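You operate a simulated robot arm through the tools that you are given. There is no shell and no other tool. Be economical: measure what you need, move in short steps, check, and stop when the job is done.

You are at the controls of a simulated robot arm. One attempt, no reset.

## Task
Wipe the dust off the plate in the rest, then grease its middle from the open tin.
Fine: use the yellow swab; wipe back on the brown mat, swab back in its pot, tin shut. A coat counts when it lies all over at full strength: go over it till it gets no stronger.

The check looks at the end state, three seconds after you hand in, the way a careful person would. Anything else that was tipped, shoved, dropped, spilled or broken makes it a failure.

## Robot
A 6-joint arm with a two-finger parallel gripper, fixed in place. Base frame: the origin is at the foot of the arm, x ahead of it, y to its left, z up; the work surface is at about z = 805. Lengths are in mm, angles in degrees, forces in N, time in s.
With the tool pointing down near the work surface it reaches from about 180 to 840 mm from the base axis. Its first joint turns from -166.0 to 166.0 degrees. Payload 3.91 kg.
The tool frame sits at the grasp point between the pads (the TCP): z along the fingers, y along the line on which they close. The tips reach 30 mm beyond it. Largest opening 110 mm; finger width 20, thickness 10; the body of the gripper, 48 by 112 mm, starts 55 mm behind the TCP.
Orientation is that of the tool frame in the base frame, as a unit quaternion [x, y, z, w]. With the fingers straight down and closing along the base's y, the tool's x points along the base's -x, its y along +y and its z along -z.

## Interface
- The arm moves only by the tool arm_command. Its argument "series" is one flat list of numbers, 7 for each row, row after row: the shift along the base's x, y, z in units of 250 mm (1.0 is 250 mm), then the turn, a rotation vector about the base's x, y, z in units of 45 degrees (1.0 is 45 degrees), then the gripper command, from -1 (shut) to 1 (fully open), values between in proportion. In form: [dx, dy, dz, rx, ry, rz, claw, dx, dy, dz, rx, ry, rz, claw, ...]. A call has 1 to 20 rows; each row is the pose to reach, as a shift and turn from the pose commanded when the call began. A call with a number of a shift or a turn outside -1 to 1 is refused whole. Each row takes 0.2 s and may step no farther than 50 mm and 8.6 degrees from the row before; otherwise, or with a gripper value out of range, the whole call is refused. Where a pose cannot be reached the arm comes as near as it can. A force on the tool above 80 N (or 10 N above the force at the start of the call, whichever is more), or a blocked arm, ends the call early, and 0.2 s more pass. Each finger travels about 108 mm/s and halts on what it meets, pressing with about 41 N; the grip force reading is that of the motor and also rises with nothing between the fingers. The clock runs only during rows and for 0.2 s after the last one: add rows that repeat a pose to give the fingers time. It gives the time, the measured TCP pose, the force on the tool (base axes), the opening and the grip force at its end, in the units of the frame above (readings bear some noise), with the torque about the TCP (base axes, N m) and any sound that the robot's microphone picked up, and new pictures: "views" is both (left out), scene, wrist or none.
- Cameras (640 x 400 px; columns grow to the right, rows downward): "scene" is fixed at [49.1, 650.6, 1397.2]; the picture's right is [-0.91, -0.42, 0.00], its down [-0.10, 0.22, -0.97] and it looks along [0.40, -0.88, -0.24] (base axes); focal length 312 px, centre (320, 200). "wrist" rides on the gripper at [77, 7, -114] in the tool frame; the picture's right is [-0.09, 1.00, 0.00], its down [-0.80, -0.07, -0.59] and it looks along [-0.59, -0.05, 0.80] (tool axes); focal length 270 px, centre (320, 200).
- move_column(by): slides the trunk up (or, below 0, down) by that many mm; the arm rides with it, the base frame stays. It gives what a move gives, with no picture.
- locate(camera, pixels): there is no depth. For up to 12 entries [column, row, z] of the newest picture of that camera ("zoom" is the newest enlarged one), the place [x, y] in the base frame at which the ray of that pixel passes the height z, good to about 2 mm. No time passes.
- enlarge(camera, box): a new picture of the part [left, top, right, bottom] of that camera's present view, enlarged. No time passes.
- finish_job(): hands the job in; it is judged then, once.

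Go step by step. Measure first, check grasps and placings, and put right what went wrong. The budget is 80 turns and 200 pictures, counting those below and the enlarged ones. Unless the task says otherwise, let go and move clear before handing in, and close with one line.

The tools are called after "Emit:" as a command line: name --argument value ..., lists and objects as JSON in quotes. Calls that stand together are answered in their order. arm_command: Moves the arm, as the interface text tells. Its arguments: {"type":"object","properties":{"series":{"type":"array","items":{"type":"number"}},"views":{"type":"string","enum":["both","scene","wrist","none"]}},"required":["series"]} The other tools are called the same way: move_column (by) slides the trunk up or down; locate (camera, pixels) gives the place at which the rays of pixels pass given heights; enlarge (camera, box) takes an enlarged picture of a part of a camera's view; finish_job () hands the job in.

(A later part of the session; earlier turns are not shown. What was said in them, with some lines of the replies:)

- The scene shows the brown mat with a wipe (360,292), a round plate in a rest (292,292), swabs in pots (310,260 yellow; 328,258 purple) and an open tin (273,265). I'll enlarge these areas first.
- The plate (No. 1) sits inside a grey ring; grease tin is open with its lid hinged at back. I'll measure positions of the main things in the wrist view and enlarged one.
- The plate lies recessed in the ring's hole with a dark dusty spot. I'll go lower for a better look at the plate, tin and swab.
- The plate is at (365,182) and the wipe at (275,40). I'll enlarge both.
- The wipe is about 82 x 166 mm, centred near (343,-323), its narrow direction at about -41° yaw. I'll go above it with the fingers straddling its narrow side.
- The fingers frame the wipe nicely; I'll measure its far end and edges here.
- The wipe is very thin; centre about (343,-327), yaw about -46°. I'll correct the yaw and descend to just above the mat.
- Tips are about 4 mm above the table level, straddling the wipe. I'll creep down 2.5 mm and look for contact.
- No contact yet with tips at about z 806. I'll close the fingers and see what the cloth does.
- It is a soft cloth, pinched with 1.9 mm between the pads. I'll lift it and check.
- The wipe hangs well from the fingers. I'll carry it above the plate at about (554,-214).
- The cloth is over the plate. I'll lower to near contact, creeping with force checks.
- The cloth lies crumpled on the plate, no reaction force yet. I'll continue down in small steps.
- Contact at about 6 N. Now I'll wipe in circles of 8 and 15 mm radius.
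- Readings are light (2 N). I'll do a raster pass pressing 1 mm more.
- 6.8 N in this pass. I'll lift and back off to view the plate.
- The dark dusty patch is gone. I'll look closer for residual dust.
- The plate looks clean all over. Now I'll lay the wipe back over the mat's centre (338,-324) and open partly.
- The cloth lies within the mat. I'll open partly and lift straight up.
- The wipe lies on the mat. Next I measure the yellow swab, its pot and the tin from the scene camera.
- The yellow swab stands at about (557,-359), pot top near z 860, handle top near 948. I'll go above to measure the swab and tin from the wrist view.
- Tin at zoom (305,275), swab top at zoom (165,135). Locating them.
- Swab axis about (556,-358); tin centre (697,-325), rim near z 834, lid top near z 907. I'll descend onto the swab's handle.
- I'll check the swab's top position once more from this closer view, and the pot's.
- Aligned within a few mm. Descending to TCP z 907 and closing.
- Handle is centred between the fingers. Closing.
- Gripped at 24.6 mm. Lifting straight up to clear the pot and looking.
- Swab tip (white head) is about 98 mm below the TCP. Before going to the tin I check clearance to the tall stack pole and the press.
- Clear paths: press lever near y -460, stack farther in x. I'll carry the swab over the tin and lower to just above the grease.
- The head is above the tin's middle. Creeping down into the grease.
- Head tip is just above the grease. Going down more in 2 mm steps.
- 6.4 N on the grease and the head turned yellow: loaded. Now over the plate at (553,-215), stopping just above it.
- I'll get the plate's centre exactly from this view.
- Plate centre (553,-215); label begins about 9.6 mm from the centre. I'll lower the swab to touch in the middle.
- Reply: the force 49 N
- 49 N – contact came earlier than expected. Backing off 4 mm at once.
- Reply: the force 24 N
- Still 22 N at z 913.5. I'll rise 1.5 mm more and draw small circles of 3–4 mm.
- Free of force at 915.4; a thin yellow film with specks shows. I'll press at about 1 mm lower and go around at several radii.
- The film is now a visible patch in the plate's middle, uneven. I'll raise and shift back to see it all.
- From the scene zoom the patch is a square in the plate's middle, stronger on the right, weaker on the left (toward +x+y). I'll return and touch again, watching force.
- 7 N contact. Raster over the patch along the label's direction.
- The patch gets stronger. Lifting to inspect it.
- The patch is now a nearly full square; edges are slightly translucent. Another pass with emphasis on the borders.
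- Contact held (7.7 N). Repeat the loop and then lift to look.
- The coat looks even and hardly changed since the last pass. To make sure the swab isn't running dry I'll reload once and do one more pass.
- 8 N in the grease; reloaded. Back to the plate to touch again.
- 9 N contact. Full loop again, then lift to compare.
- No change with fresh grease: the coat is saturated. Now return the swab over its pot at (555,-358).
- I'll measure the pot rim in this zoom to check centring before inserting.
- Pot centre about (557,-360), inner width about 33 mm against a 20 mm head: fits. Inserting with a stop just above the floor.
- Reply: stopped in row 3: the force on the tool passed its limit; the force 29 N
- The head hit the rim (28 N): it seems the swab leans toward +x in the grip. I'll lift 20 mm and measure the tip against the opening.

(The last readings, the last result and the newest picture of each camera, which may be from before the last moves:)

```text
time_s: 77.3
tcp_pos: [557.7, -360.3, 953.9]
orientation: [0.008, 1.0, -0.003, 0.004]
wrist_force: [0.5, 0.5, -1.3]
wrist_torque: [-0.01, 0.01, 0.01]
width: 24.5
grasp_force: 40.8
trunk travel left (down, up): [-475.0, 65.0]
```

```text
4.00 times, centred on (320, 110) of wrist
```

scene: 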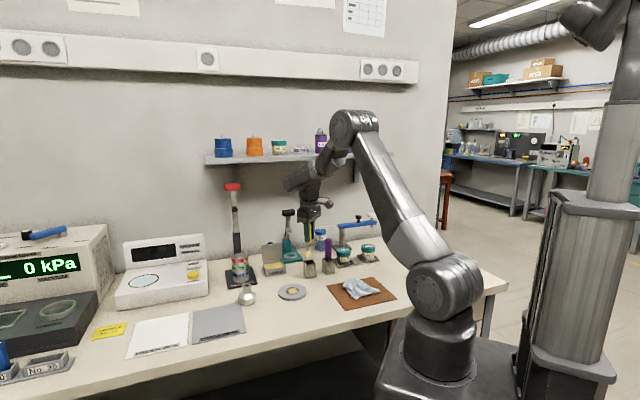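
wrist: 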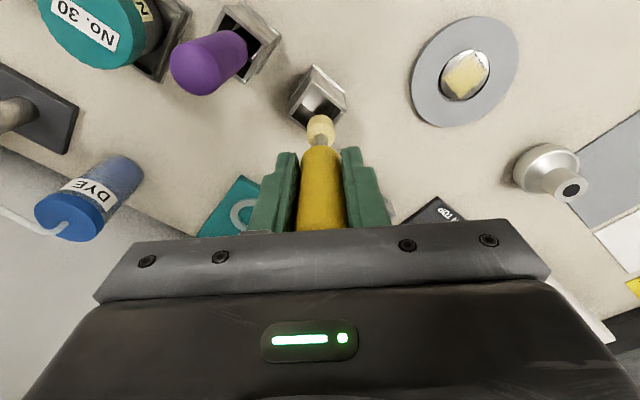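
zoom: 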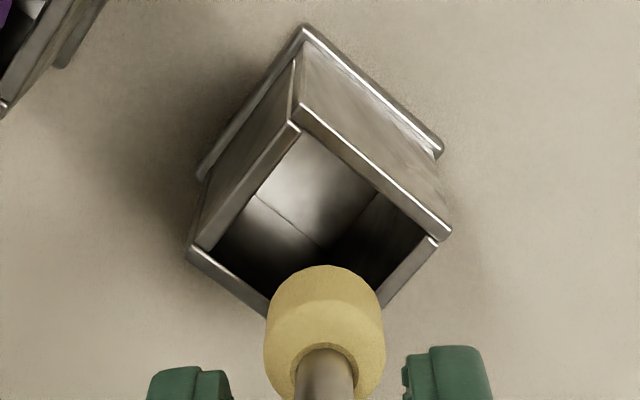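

The scene zoom shows the head about 15 zoom px left of the pot's opening centre. Let me locate both precisely.

Emit:
locate --camera "scene" --pixels '[[307.9, 258.6, 870], [307.9, 258.6, 875], [309.7, 262.1, 850], [309.7, 262.1, 855], [309.7, 262.1, 860], [307.9, 249.4, 905]]'

Emit:
locate --camera "zoom" --pixels '[[295, 115, 855], [190, 250, 855], [446, 236, 855], [326, 285, 870], [267, 330, 880], [385, 330, 880]]'

Emit:
enlarge --camera "wrist" --box '[240, 80, 400, 240]'

```text
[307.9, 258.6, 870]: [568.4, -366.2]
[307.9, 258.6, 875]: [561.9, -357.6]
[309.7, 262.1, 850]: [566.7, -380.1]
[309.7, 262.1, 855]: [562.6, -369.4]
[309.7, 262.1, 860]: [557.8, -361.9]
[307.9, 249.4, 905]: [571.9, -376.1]
```

```text
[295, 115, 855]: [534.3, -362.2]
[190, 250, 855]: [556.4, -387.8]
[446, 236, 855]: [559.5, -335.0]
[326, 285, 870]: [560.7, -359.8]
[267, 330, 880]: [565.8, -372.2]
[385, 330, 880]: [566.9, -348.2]
```

```text
2.50 times, centred on (320, 160) of wrist
```

zoom: 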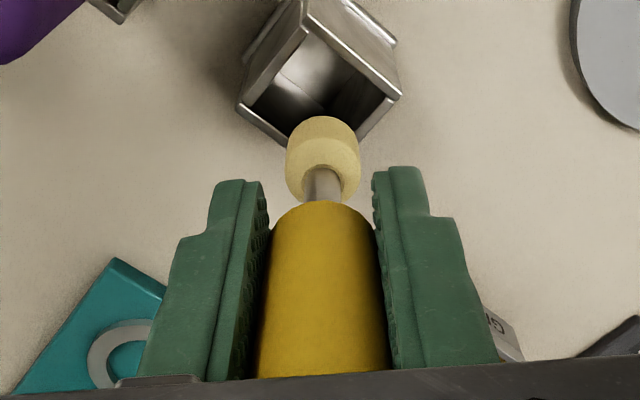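

The head leans about 7 mm toward +x of the TCP (≈5°). I'll tilt the tool +5° about y to straighten it over the pot and re-check.

Emit:
arm_command --series '[0, -0.004, 0.004, 0, 0.06, 0, -1, 0, -0.006, 0.008, 0, 0.11, 0, -1, 0, -0.006, 0.008, 0, 0.11, 0, -1]' --views "none"

Emit:
enlarge --camera "scene" --box '[292, 230, 332, 280]'

Emit:
enlarge --camera "wrist" --box '[260, 60, 380, 160]'

```text
time_s: 78.1
tcp_pos: [557.5, -360.5, 956.7]
orientation: [0.007, 0.999, -0.002, -0.039]
wrist_force: [0.6, -1.9, -0.1]
wrist_torque: [0.01, -0.01, -0.02]
width: 24.2
grasp_force: 41.0
trunk travel left (down, up): [-475.0, 65.0]
```

```text
8.00 times, centred on (312, 255) of scene
```

zoom: 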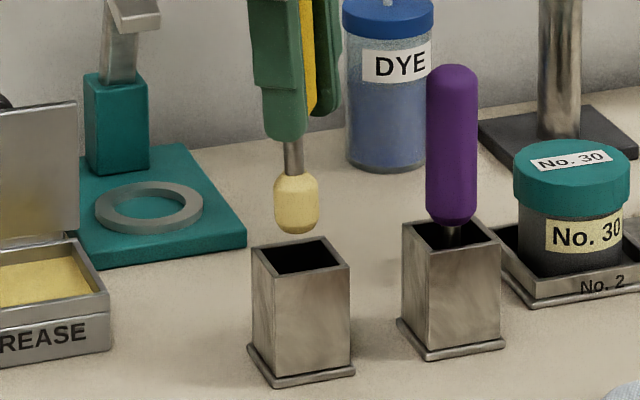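

```text
4.00 times, centred on (320, 110) of wrist
```

zoom: 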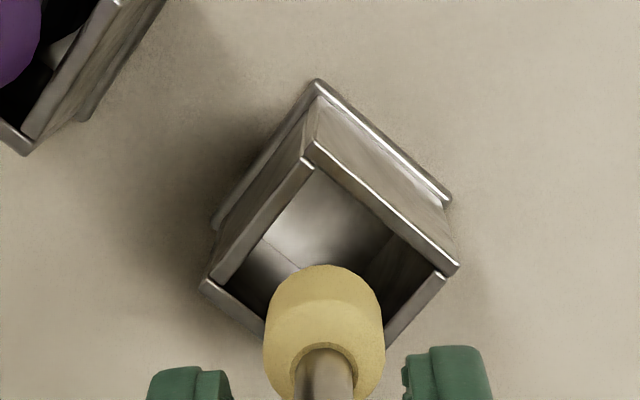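

Now the shaft visibly leans in the scene, so the swab was vertical but offset in x within the grip. I'll undo the tilt and instead shift by (-6.5,-1) mm.

Emit:
arm_command --series '[-0.012, 0, 0, 0, -0.06, 0, -1, -0.026, -0.003, 0, 0, -0.11, 0, -1, -0.026, -0.003, 0, 0, -0.11, 0, -1]' --views "none"

Emit:
enlarge --camera "scene" --box '[292, 230, 332, 280]'

Emit:
enlarge --camera "wrist" --box '[260, 60, 380, 160]'

```text
time_s: 78.9
tcp_pos: [551.8, -361.4, 957.6]
orientation: [0.007, 1.0, -0.003, 0.004]
wrist_force: [-0.3, -0.5, -0.7]
wrist_torque: [-0.02, 0.03, 0.01]
width: 24.6
grasp_force: 41.0
trunk travel left (down, up): [-475.0, 65.0]
```

```text
8.00 times, centred on (312, 255) of scene
```

zoom: 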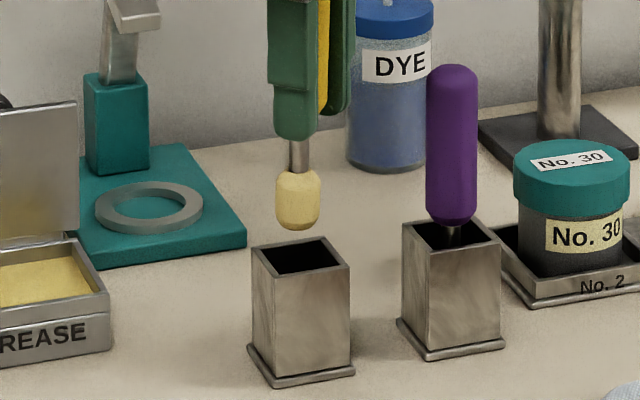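

```text
4.00 times, centred on (320, 110) of wrist
```

zoom: 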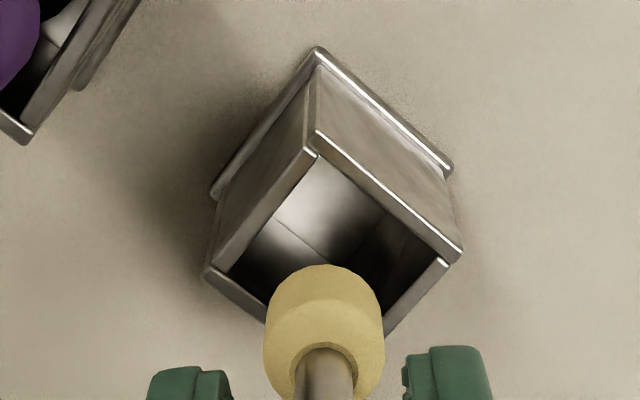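

Nearly centred: head col 298 vs opening centre 301 in the scene zoom. Verify with locate.

Emit:
locate --camera "zoom" --pixels '[[315, 140, 855], [205, 272, 855], [462, 255, 855], [324, 285, 872], [266, 330, 882], [383, 330, 882]]'

Emit:
locate --camera "scene" --pixels '[[309.2, 258.6, 872], [309.2, 258.6, 876], [309.2, 258.6, 868], [309.6, 262.1, 856], [309.6, 262.1, 860]]'

```text
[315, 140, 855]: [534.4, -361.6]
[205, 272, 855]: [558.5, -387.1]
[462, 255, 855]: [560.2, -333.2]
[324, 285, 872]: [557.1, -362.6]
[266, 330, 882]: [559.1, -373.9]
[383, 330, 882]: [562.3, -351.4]
```

```text
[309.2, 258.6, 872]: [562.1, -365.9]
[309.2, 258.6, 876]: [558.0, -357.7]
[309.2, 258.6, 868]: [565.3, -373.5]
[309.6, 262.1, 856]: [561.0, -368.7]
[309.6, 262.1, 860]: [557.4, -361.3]
```

Head at (559.5,-362.5), opening centre (559,-360.5). Shift +1.5 mm in y and insert slowly.

Emit:
arm_command --series '[0, 0.006, 0, 0, 0, 0, -1, 0, 0.006, -0.04, 0, 0, 0, -1, 0, 0.006, -0.08, 0, 0, 0, -1, 0, 0.006, -0.12, 0, 0, 0, -1, 0, 0.006, -0.16, 0, 0, 0, -1, 0, 0.006, -0.19, 0, 0, 0, -1, 0, 0.006, -0.19, 0, 0, 0, -1]' --views "none"

Emit:
enlarge --camera "scene" --box '[292, 230, 332, 280]'

```text
time_s: 80.5
tcp_pos: [551.5, -360.5, 908.5]
orientation: [0.008, 1.0, -0.003, 0.004]
wrist_force: [0.2, 0.5, -0.6]
wrist_torque: [-0.01, 0.01, -0.01]
width: 24.3
grasp_force: 41.0
trunk travel left (down, up): [-475.0, 65.0]
```

```text
8.00 times, centred on (312, 255) of scene
```

zoom: 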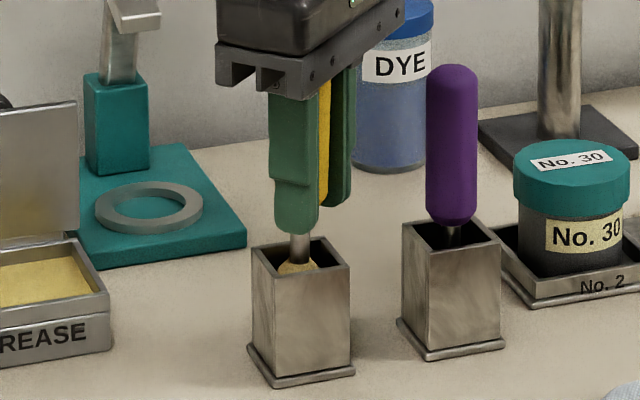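

The head is inside the opening without force. Lower another 11 mm, checking.

Emit:
arm_command --series '[0, 0, -0.02, 0, 0, 0, -1, 0, 0, -0.036, 0, 0, 0, -1, 0, 0, -0.044, 0, 0, 0, -1, 0, 0, -0.044, 0, 0, 0, -1]' --views "none"

Emit:
enlarge --camera "scene" --box '[292, 230, 332, 280]'

```text
time_s: 81.5
tcp_pos: [551.2, -359.8, 897.8]
orientation: [0.008, 1.0, -0.003, 0.003]
wrist_force: [-0.1, 0.5, -0.9]
wrist_torque: [0.01, -0.04, 0.03]
width: 24.5
grasp_force: 41.4
trunk travel left (down, up): [-475.0, 65.0]
```

```text
8.00 times, centred on (312, 255) of scene
```

zoom: 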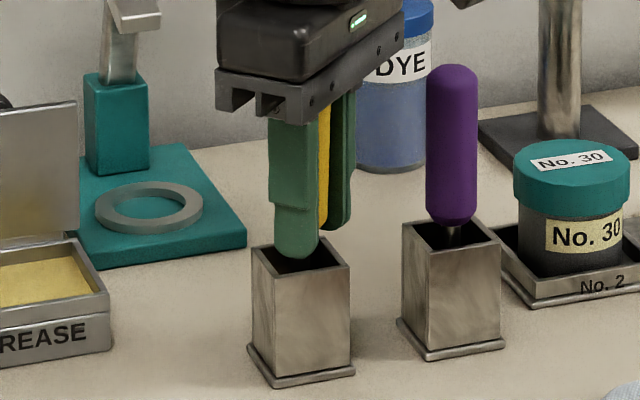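

No contact yet. Creep 4 mm further, watching force.

Emit:
arm_command --series '[0, 0, -0.006, 0, 0, 0, -1, 0, 0, -0.012, 0, 0, 0, -1, 0, 0, -0.012, 0, 0, 0, -1]' --views "wrist"

```text
time_s: 82.3
tcp_pos: [550.9, -359.6, 895.1]
orientation: [0.008, 1.0, -0.003, 0.003]
wrist_force: [-0.6, 0.8, -0.3]
wrist_torque: [-0.02, -0.03, -0.01]
width: 24.0
grasp_force: 41.0
trunk travel left (down, up): [-475.0, 65.0]
```

wrist: 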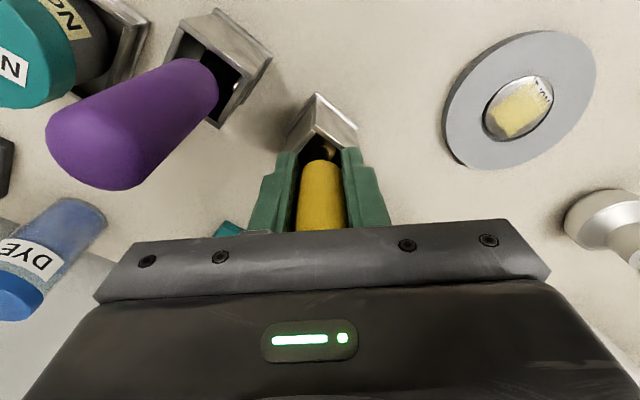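

Good; tip must be a few mm above the floor. Open gently and lift straight up.

Emit:
arm_command --series '[0, 0, 0, 0, 0, 0, -0.45, 0, 0, 0, 0, 0, 0, -0.1, 0, 0, 0, 0, 0, 0, 0.1, 0, 0, 0.06, 0, 0, 0, 0.1, 0, 0, 0.2, 0, 0, 0, 0.1, 0, 0, 0.36, 0, 0, 0, 0.1, 0, 0, 0.5, 0, 0, 0, 0.1, 0, 0, 0.5, 0, 0, 0, 0.1]'

Emit:
enlarge --camera "scene" --box '[276, 210, 340, 280]'

```text
time_s: 84.1
tcp_pos: [549.1, -354.9, 1021.8]
orientation: [0.008, 1.0, -0.003, 0.004]
wrist_force: [1.1, -0.7, -1.1]
wrist_torque: [-0.04, -0.01, -0.01]
width: 60.2
grasp_force: 0.0
trunk travel left (down, up): [-475.0, 65.0]
```

scene: 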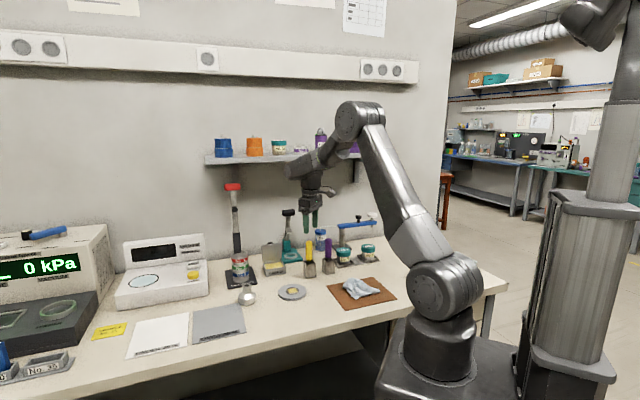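
wrist: 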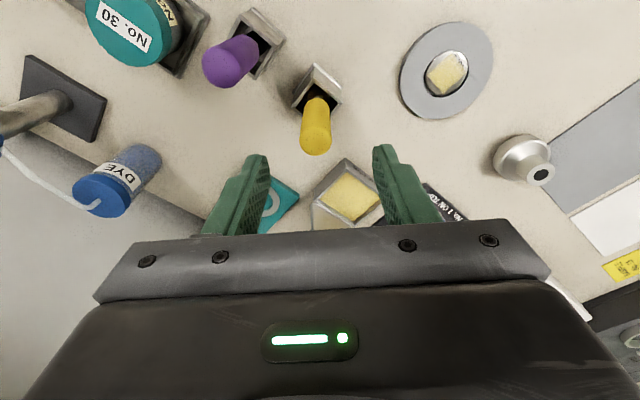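

```text
5.71 times, centred on (308, 245) of scene
```

zoom: 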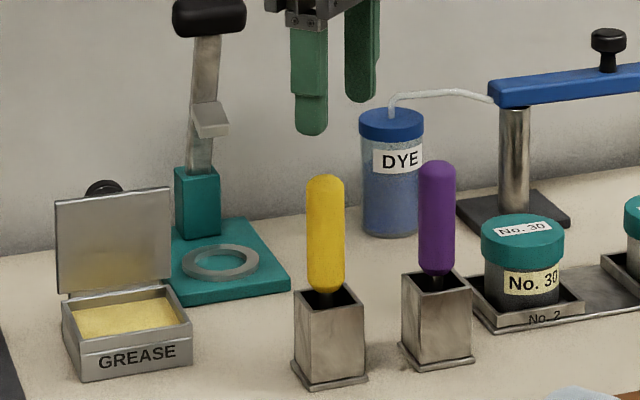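

The swab stands in its pot again. Next the tin: the lid leans back, so I'll hook it from behind with shut fingers, tool tilted outward. First move above the tin with yaw -44° and take a look.

Emit:
arm_command --series '[0.1, 0.01, 0, 0, 0, -0.16, 0, 0.21, 0.02, 0, 0, 0, -0.32, -0.5, 0.32, 0.03, 0, 0, 0, -0.48, -1, 0.43, 0.04, 0, 0, 0, -0.64, -1, 0.54, 0.05, 0, 0, 0, -0.8, -1, 0.62, 0.06, 0, 0, 0, -0.956, -1, 0.62, 0.06, 0, 0, 0, -0.956, -1]'

Emit:
enlarge --camera "wrist" --box '[220, 90, 420, 240]'

```text
time_s: 85.7
tcp_pos: [704.1, -345.4, 1018.9]
orientation: [0.374, 0.927, -0.003, 0.003]
wrist_force: [0.6, -0.8, -0.3]
wrist_torque: [-0.01, 0.0, -0.01]
width: 0.0
grasp_force: 38.2
trunk travel left (down, up): [-475.0, 65.0]
```

scene: 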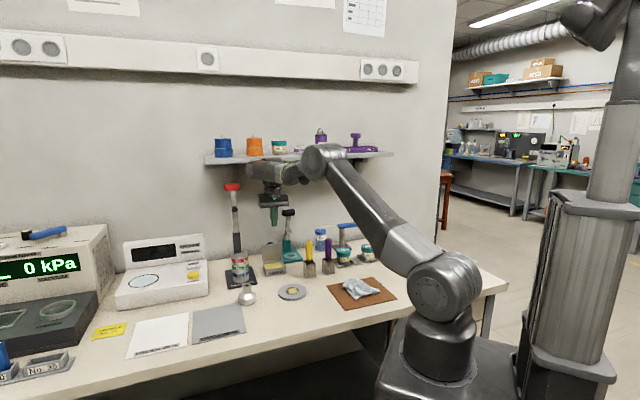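
wrist: 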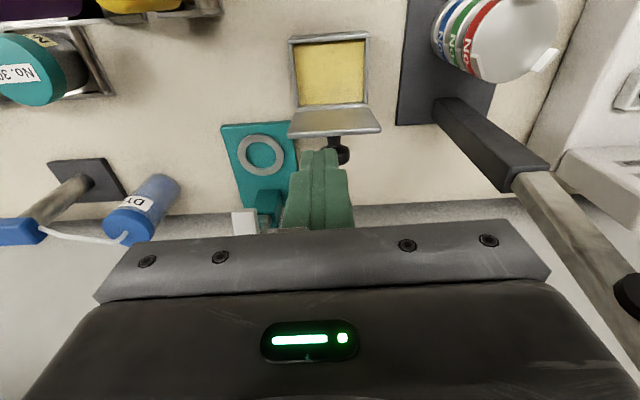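

```text
2.67 times, centred on (320, 165) of wrist
```

zoom: 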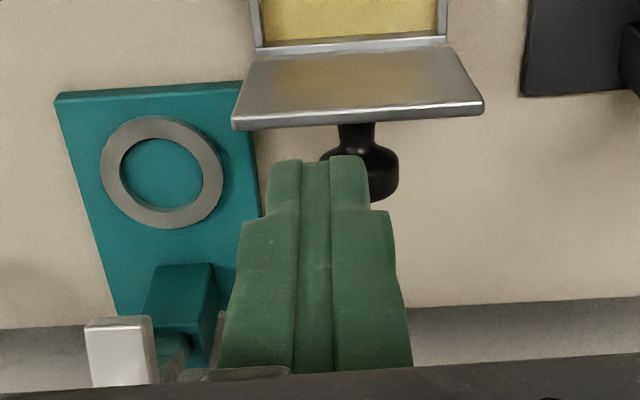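

Very clear view: lid top edge at zoom (233,125)–(483,105), knob behind. Locate.

Emit:
locate --camera "zoom" --pixels '[[233, 125, 900], [483, 107, 900], [233, 125, 910], [483, 107, 910], [252, 50, 835], [446, 38, 835], [360, 190, 880], [360, 190, 860]]'

Emit:
enlarge --camera "scene" --box '[250, 230, 298, 280]'

```text
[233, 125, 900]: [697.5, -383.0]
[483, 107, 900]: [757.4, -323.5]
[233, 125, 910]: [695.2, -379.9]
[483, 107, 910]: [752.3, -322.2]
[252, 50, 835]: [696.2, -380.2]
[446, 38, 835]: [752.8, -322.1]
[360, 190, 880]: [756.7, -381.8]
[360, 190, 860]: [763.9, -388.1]
```

```text
8.00 times, centred on (274, 255) of scene
```

zoom: 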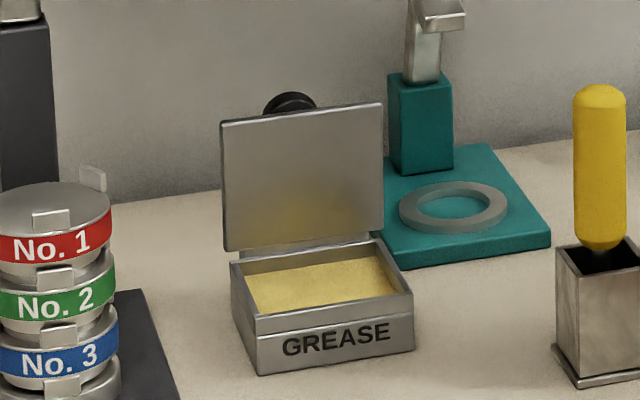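

Lid is near vertical, top edge mid (725,-352,905), knob behind its middle. I'll tilt the tool 30° outward, placing the tips behind the lid left of the knob but still above it, and check.

Emit:
arm_command --series '[0.01, -0.02, 0, -0.115, -0.12, 0, -1, 0.02, -0.05, -0.02, -0.23, -0.24, 0, -1, 0.035, -0.08, -0.08, -0.345, -0.36, 0, -1, 0.05, -0.12, -0.16, -0.46, -0.48, 0, -1, 0.054, -0.132, -0.22, -0.46, -0.48, 0, -1, 0.054, -0.132, -0.22, -0.46, -0.48, 0, -1]'

Emit:
enlarge --camera "wrist" --box '[220, 90, 420, 240]'

Emit:
enlarge --camera "scene" --box '[234, 210, 314, 280]'

```text
time_s: 87.1
tcp_pos: [719.3, -378.7, 966.5]
orientation: [0.361, 0.895, -0.101, 0.242]
wrist_force: [-0.1, -0.1, -0.4]
wrist_torque: [0.0, -0.02, -0.06]
width: 0.0
grasp_force: 38.1
trunk travel left (down, up): [-475.0, 65.0]
```

scene: 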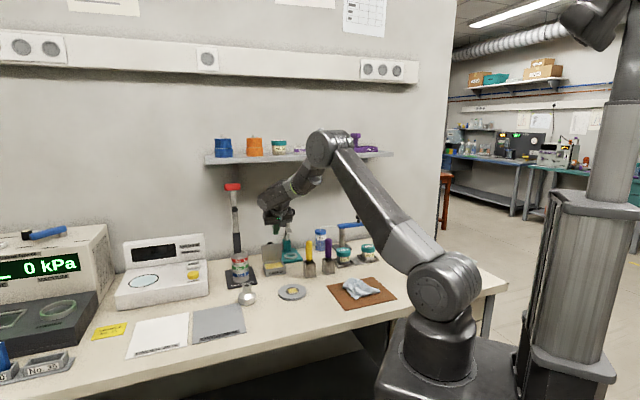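
wrist: 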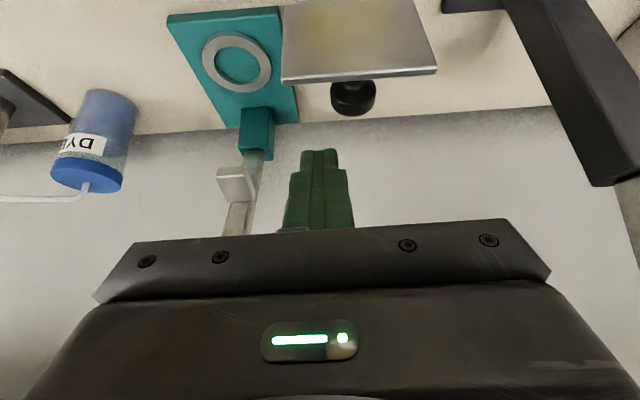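

```text
2.67 times, centred on (320, 165) of wrist
```

zoom: 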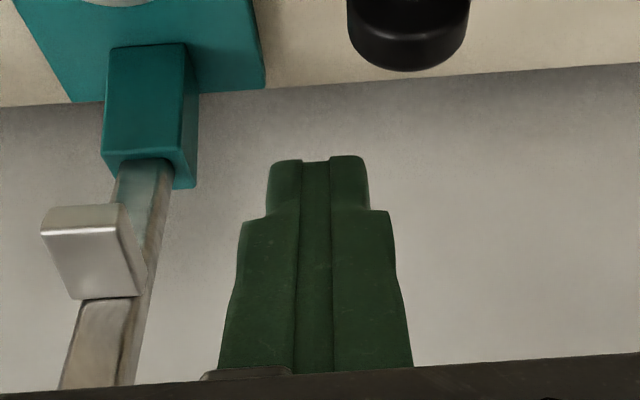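

```text
5.71 times, centred on (274, 245) of scene
```

zoom: 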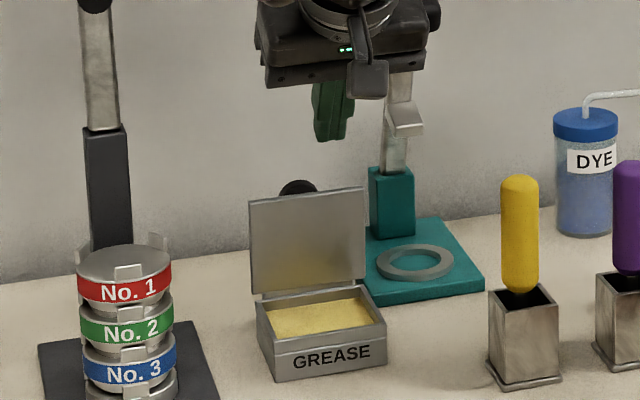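

Fingers point behind the lid and knob is to the right. Descend 50 mm vertically behind the lid.

Emit:
arm_command --series '[0, 0, -0.08, 0, 0, 0, -1, 0, 0, -0.15, 0, 0, 0, -1, 0, 0, -0.2, 0, 0, 0, -1, 0, 0, -0.2, 0, 0, 0, -1]' --views "wrist"

Emit:
enlarge --camera "scene" --box '[234, 210, 314, 280]'

```text
time_s: 88.1
tcp_pos: [719.6, -379.7, 917.0]
orientation: [0.362, 0.895, -0.1, 0.242]
wrist_force: [-2.9, -4.8, 3.3]
wrist_torque: [-0.12, 0.01, -0.1]
width: 0.0
grasp_force: 37.9
trunk travel left (down, up): [-475.0, 65.0]
```

wrist: 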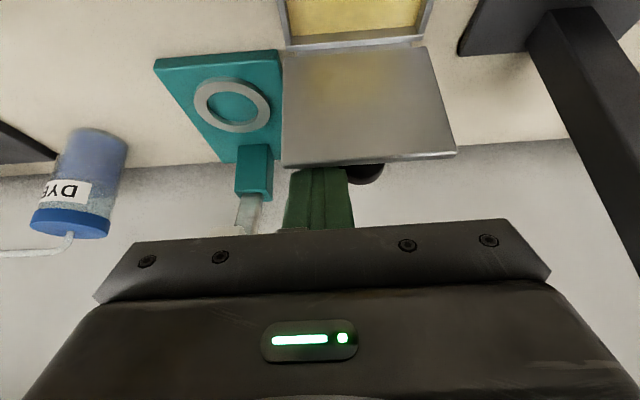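

```text
5.71 times, centred on (274, 245) of scene
```

zoom: 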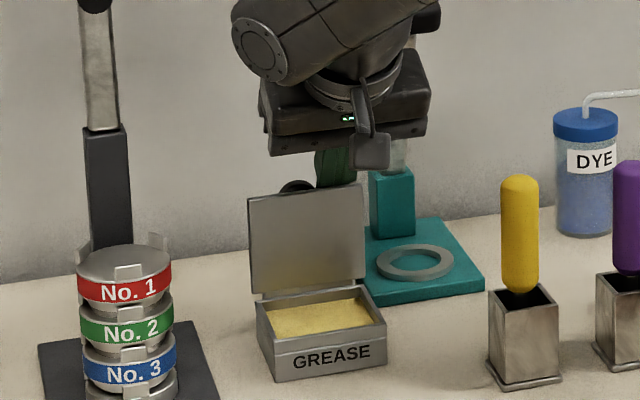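

Fingers are behind the lid, lightly brushing the knob (about 5 N). I'll move 2 mm away from the knob and pull forward 30 mm.

Emit:
arm_command --series '[-0.008, -0.008, 0, 0, 0, 0, -1, -0.035, 0.018, 0, 0, 0, 0, -1, -0.065, 0.047, 0, 0, 0, 0, -1, -0.094, 0.076, 0, 0, 0, 0, -1, -0.094, 0.076, 0, 0, 0, 0, -1]' --views "wrist"

Emit:
enlarge --camera "scene" --box '[234, 210, 314, 280]'

```text
time_s: 89.3
tcp_pos: [696.9, -359.9, 914.6]
orientation: [0.361, 0.895, -0.1, 0.243]
wrist_force: [0.9, -0.4, -0.3]
wrist_torque: [0.02, 0.01, 0.0]
width: 0.0
grasp_force: 36.7
trunk travel left (down, up): [-475.0, 65.0]
```

wrist: 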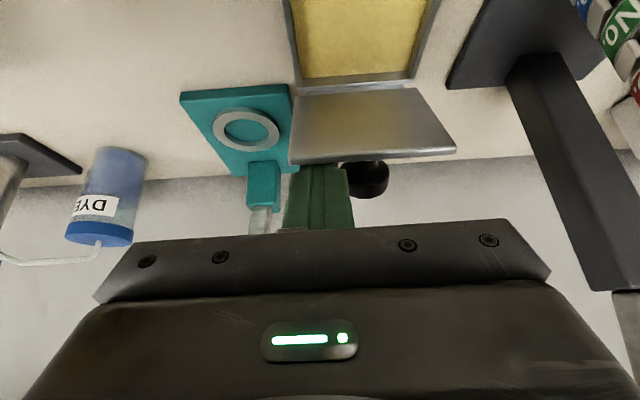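

```text
5.71 times, centred on (274, 245) of scene
```

zoom: 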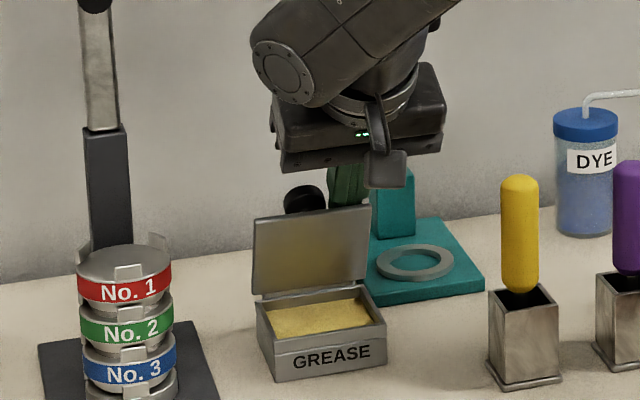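

The lid has tilted forward. Continue pushing 35 mm more with a slight descent.

Emit:
arm_command --series '[-0.03, 0.029, -0.008, 0, 0, 0, -1, -0.06, 0.058, -0.02, 0, 0, 0, -1, -0.09, 0.087, -0.036, 0, 0, 0, -1, -0.1, 0.097, -0.044, 0, 0, 0, -1, -0.1, 0.097, -0.044, 0, 0, 0, -1]' --views "wrist"

Emit:
enlarge --camera "scene" --box '[234, 210, 314, 280]'

```text
time_s: 90.5
tcp_pos: [670.7, -335.8, 905.1]
orientation: [0.361, 0.895, -0.099, 0.242]
wrist_force: [-0.1, 0.3, -0.7]
wrist_torque: [-0.02, 0.02, 0.04]
width: 0.1
grasp_force: 37.7
trunk travel left (down, up): [-475.0, 65.0]
```

wrist: 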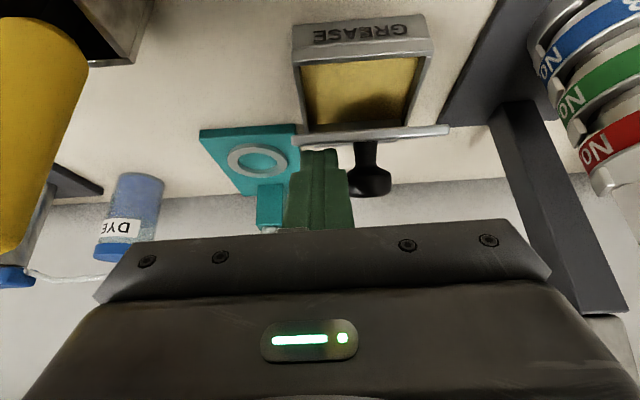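

```text
5.71 times, centred on (274, 245) of scene
```

zoom: 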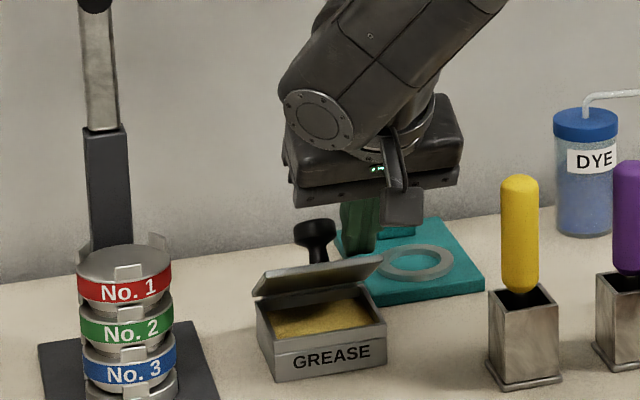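

Lid is about 30° from shut. Push straight down on its outer face beside the knob.

Emit:
arm_command --series '[-0.008, 0.008, -0.03, 0, 0, 0, -1, -0.012, 0.012, -0.06, 0, 0, 0, -1, -0.016, 0.016, -0.09, 0, 0, 0, -1, -0.016, 0.016, -0.09, 0, 0, 0, -1]' --views "none"

Emit:
enlarge --camera "scene" --box '[234, 210, 314, 280]'

```text
time_s: 91.5
tcp_pos: [667.6, -332.9, 879.6]
orientation: [0.361, 0.895, -0.1, 0.242]
wrist_force: [-0.2, 0.6, -0.1]
wrist_torque: [-0.02, 0.01, 0.03]
width: 0.0
grasp_force: 37.8
trunk travel left (down, up): [-475.0, 65.0]
```

```text
5.71 times, centred on (274, 245) of scene
```

zoom: 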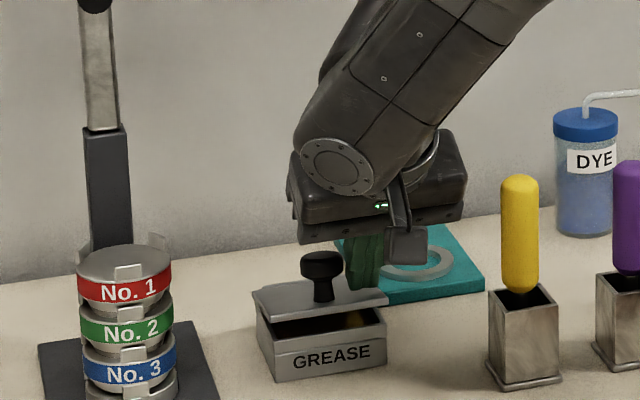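

Almost shut. Continue down until it seats.

Emit:
arm_command --series '[-0.004, 0.004, -0.012, 0, 0, 0, -1, -0.008, 0.008, -0.024, 0, 0, 0, -1, -0.008, 0.008, -0.036, 0, 0, 0, -1, -0.008, 0.008, -0.036, 0, 0, 0, -1]' --views "none"

Emit:
enlarge --camera "scene" --box '[250, 240, 298, 280]'

```text
time_s: 92.5
tcp_pos: [664.7, -328.1, 871.5]
orientation: [0.362, 0.895, -0.1, 0.242]
wrist_force: [0.1, 0.4, -0.1]
wrist_torque: [0.02, -0.01, 0.02]
width: 0.2
grasp_force: 37.6
trunk travel left (down, up): [-475.0, 65.0]
```

```text
10.00 times, centred on (274, 260) of scene
```

zoom: 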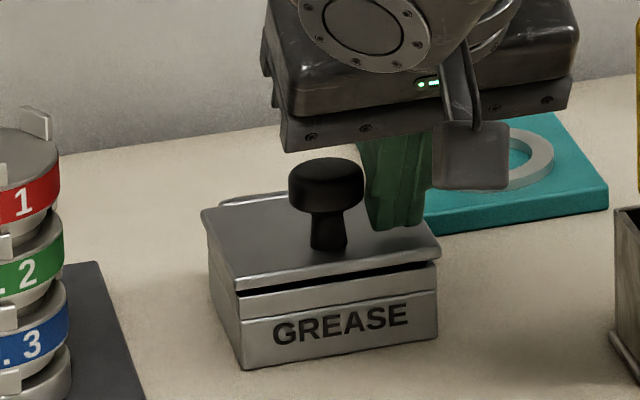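

Only a slit at the front remains. A bit further down.

Emit:
arm_command --series '[0, 0, -0.01, 0, 0, 0, -1, 0, 0, -0.02, 0, 0, 0, -1, 0, 0, -0.024, 0, 0, 0, -1, 0, 0, -0.024, 0, 0, 0, -1]' --views "none"

Emit:
enlarge --camera "scene" --box '[250, 240, 298, 280]'

```text
time_s: 93.5
tcp_pos: [665.1, -328.3, 869.7]
orientation: [0.361, 0.894, -0.1, 0.244]
wrist_force: [-1.8, -4.2, 23.7]
wrist_torque: [-0.23, -0.06, -0.14]
width: 0.0
grasp_force: 37.4
trunk travel left (down, up): [-475.0, 65.0]
```

```text
10.00 times, centred on (274, 260) of scene
```

zoom: 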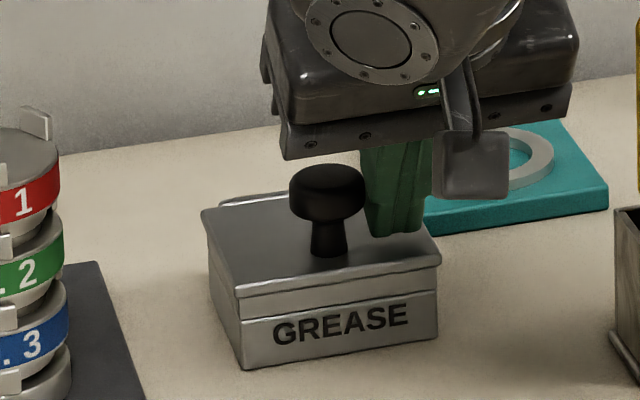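

Lid seated (24 N, slit gone). Lift away and untilt for a final look.

Emit:
arm_command --series '[0, 0, 0.08, 0, 0, 0, -1, 0, 0, 0.24, 0, 0, 0, -1, 0, 0, 0.42, 0, 0, 0, -1, -0.05, 0.02, 0.58, 0.115, 0.12, 0, -1, -0.15, 0.04, 0.72, 0.23, 0.24, 0, -1, -0.28, 0.06, 0.8, 0.345, 0.36, 0, -1, -0.44, 0.06, 0.84, 0.46, 0.48, 0, -1, -0.44, 0.06, 0.84, 0.46, 0.48, 0, -1]'

Emit:
enlarge --camera "scene" --box '[220, 200, 410, 319]'

Emit:
enlarge --camera "wrist" --box '[0, 0, 640, 240]'

```text
time_s: 95.3
tcp_pos: [557.1, -312.4, 1078.3]
orientation: [0.374, 0.927, -0.004, 0.002]
wrist_force: [-0.5, 0.1, 0.2]
wrist_torque: [0.02, 0.01, 0.0]
width: 0.0
grasp_force: 37.6
trunk travel left (down, up): [-475.0, 65.0]
```

scene: 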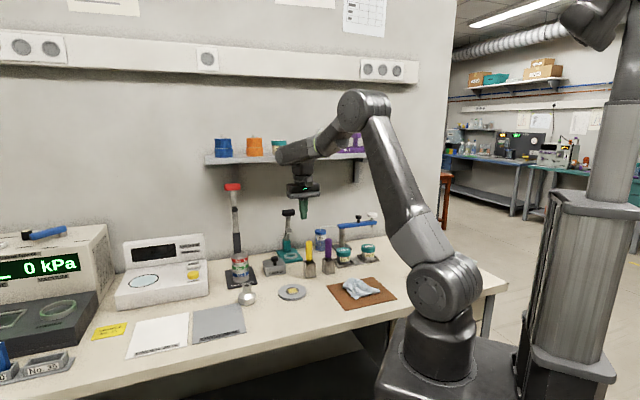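
wrist: 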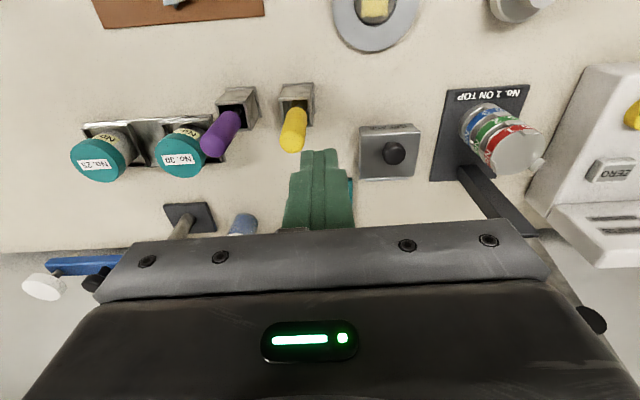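

```text
3.36 times, centred on (315, 260) of scene
```

zoom: 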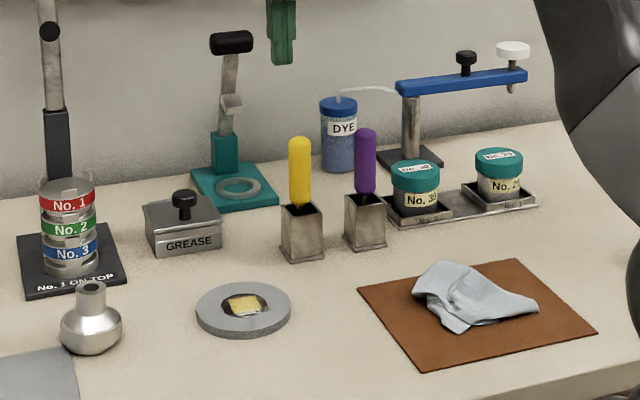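

```text
1.00 times, centred on (320, 120) of wrist
```

zoom: 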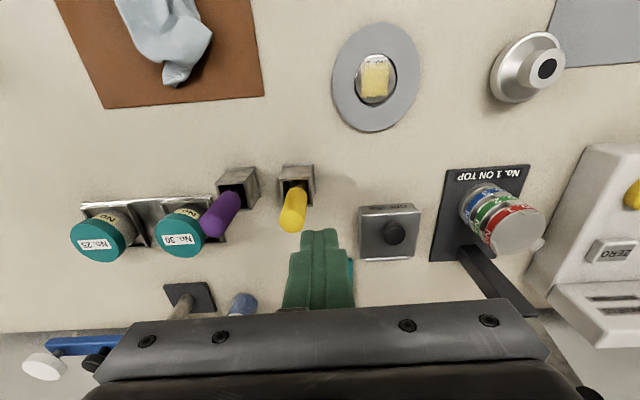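

The final pictures show the wipe lying within the brown mat, the yellow swab upright in its pot, the tin shut, and the plate's middle evenly greased. Nothing else has moved and the arm is clear, so I'm handing in.

Emit:
finish_job

```text
The job is handed in.
```

I wiped the dust off the plate and greased its middle to full strength; a second load of grease made it no stronger. The wipe is back on the mat, the yellow swab is back in its pot and the tin is shut. Some grease also got onto part of the plate's "No. 1" label, and the swab bumped the pot's rim once on the way back in without shifting the pot.
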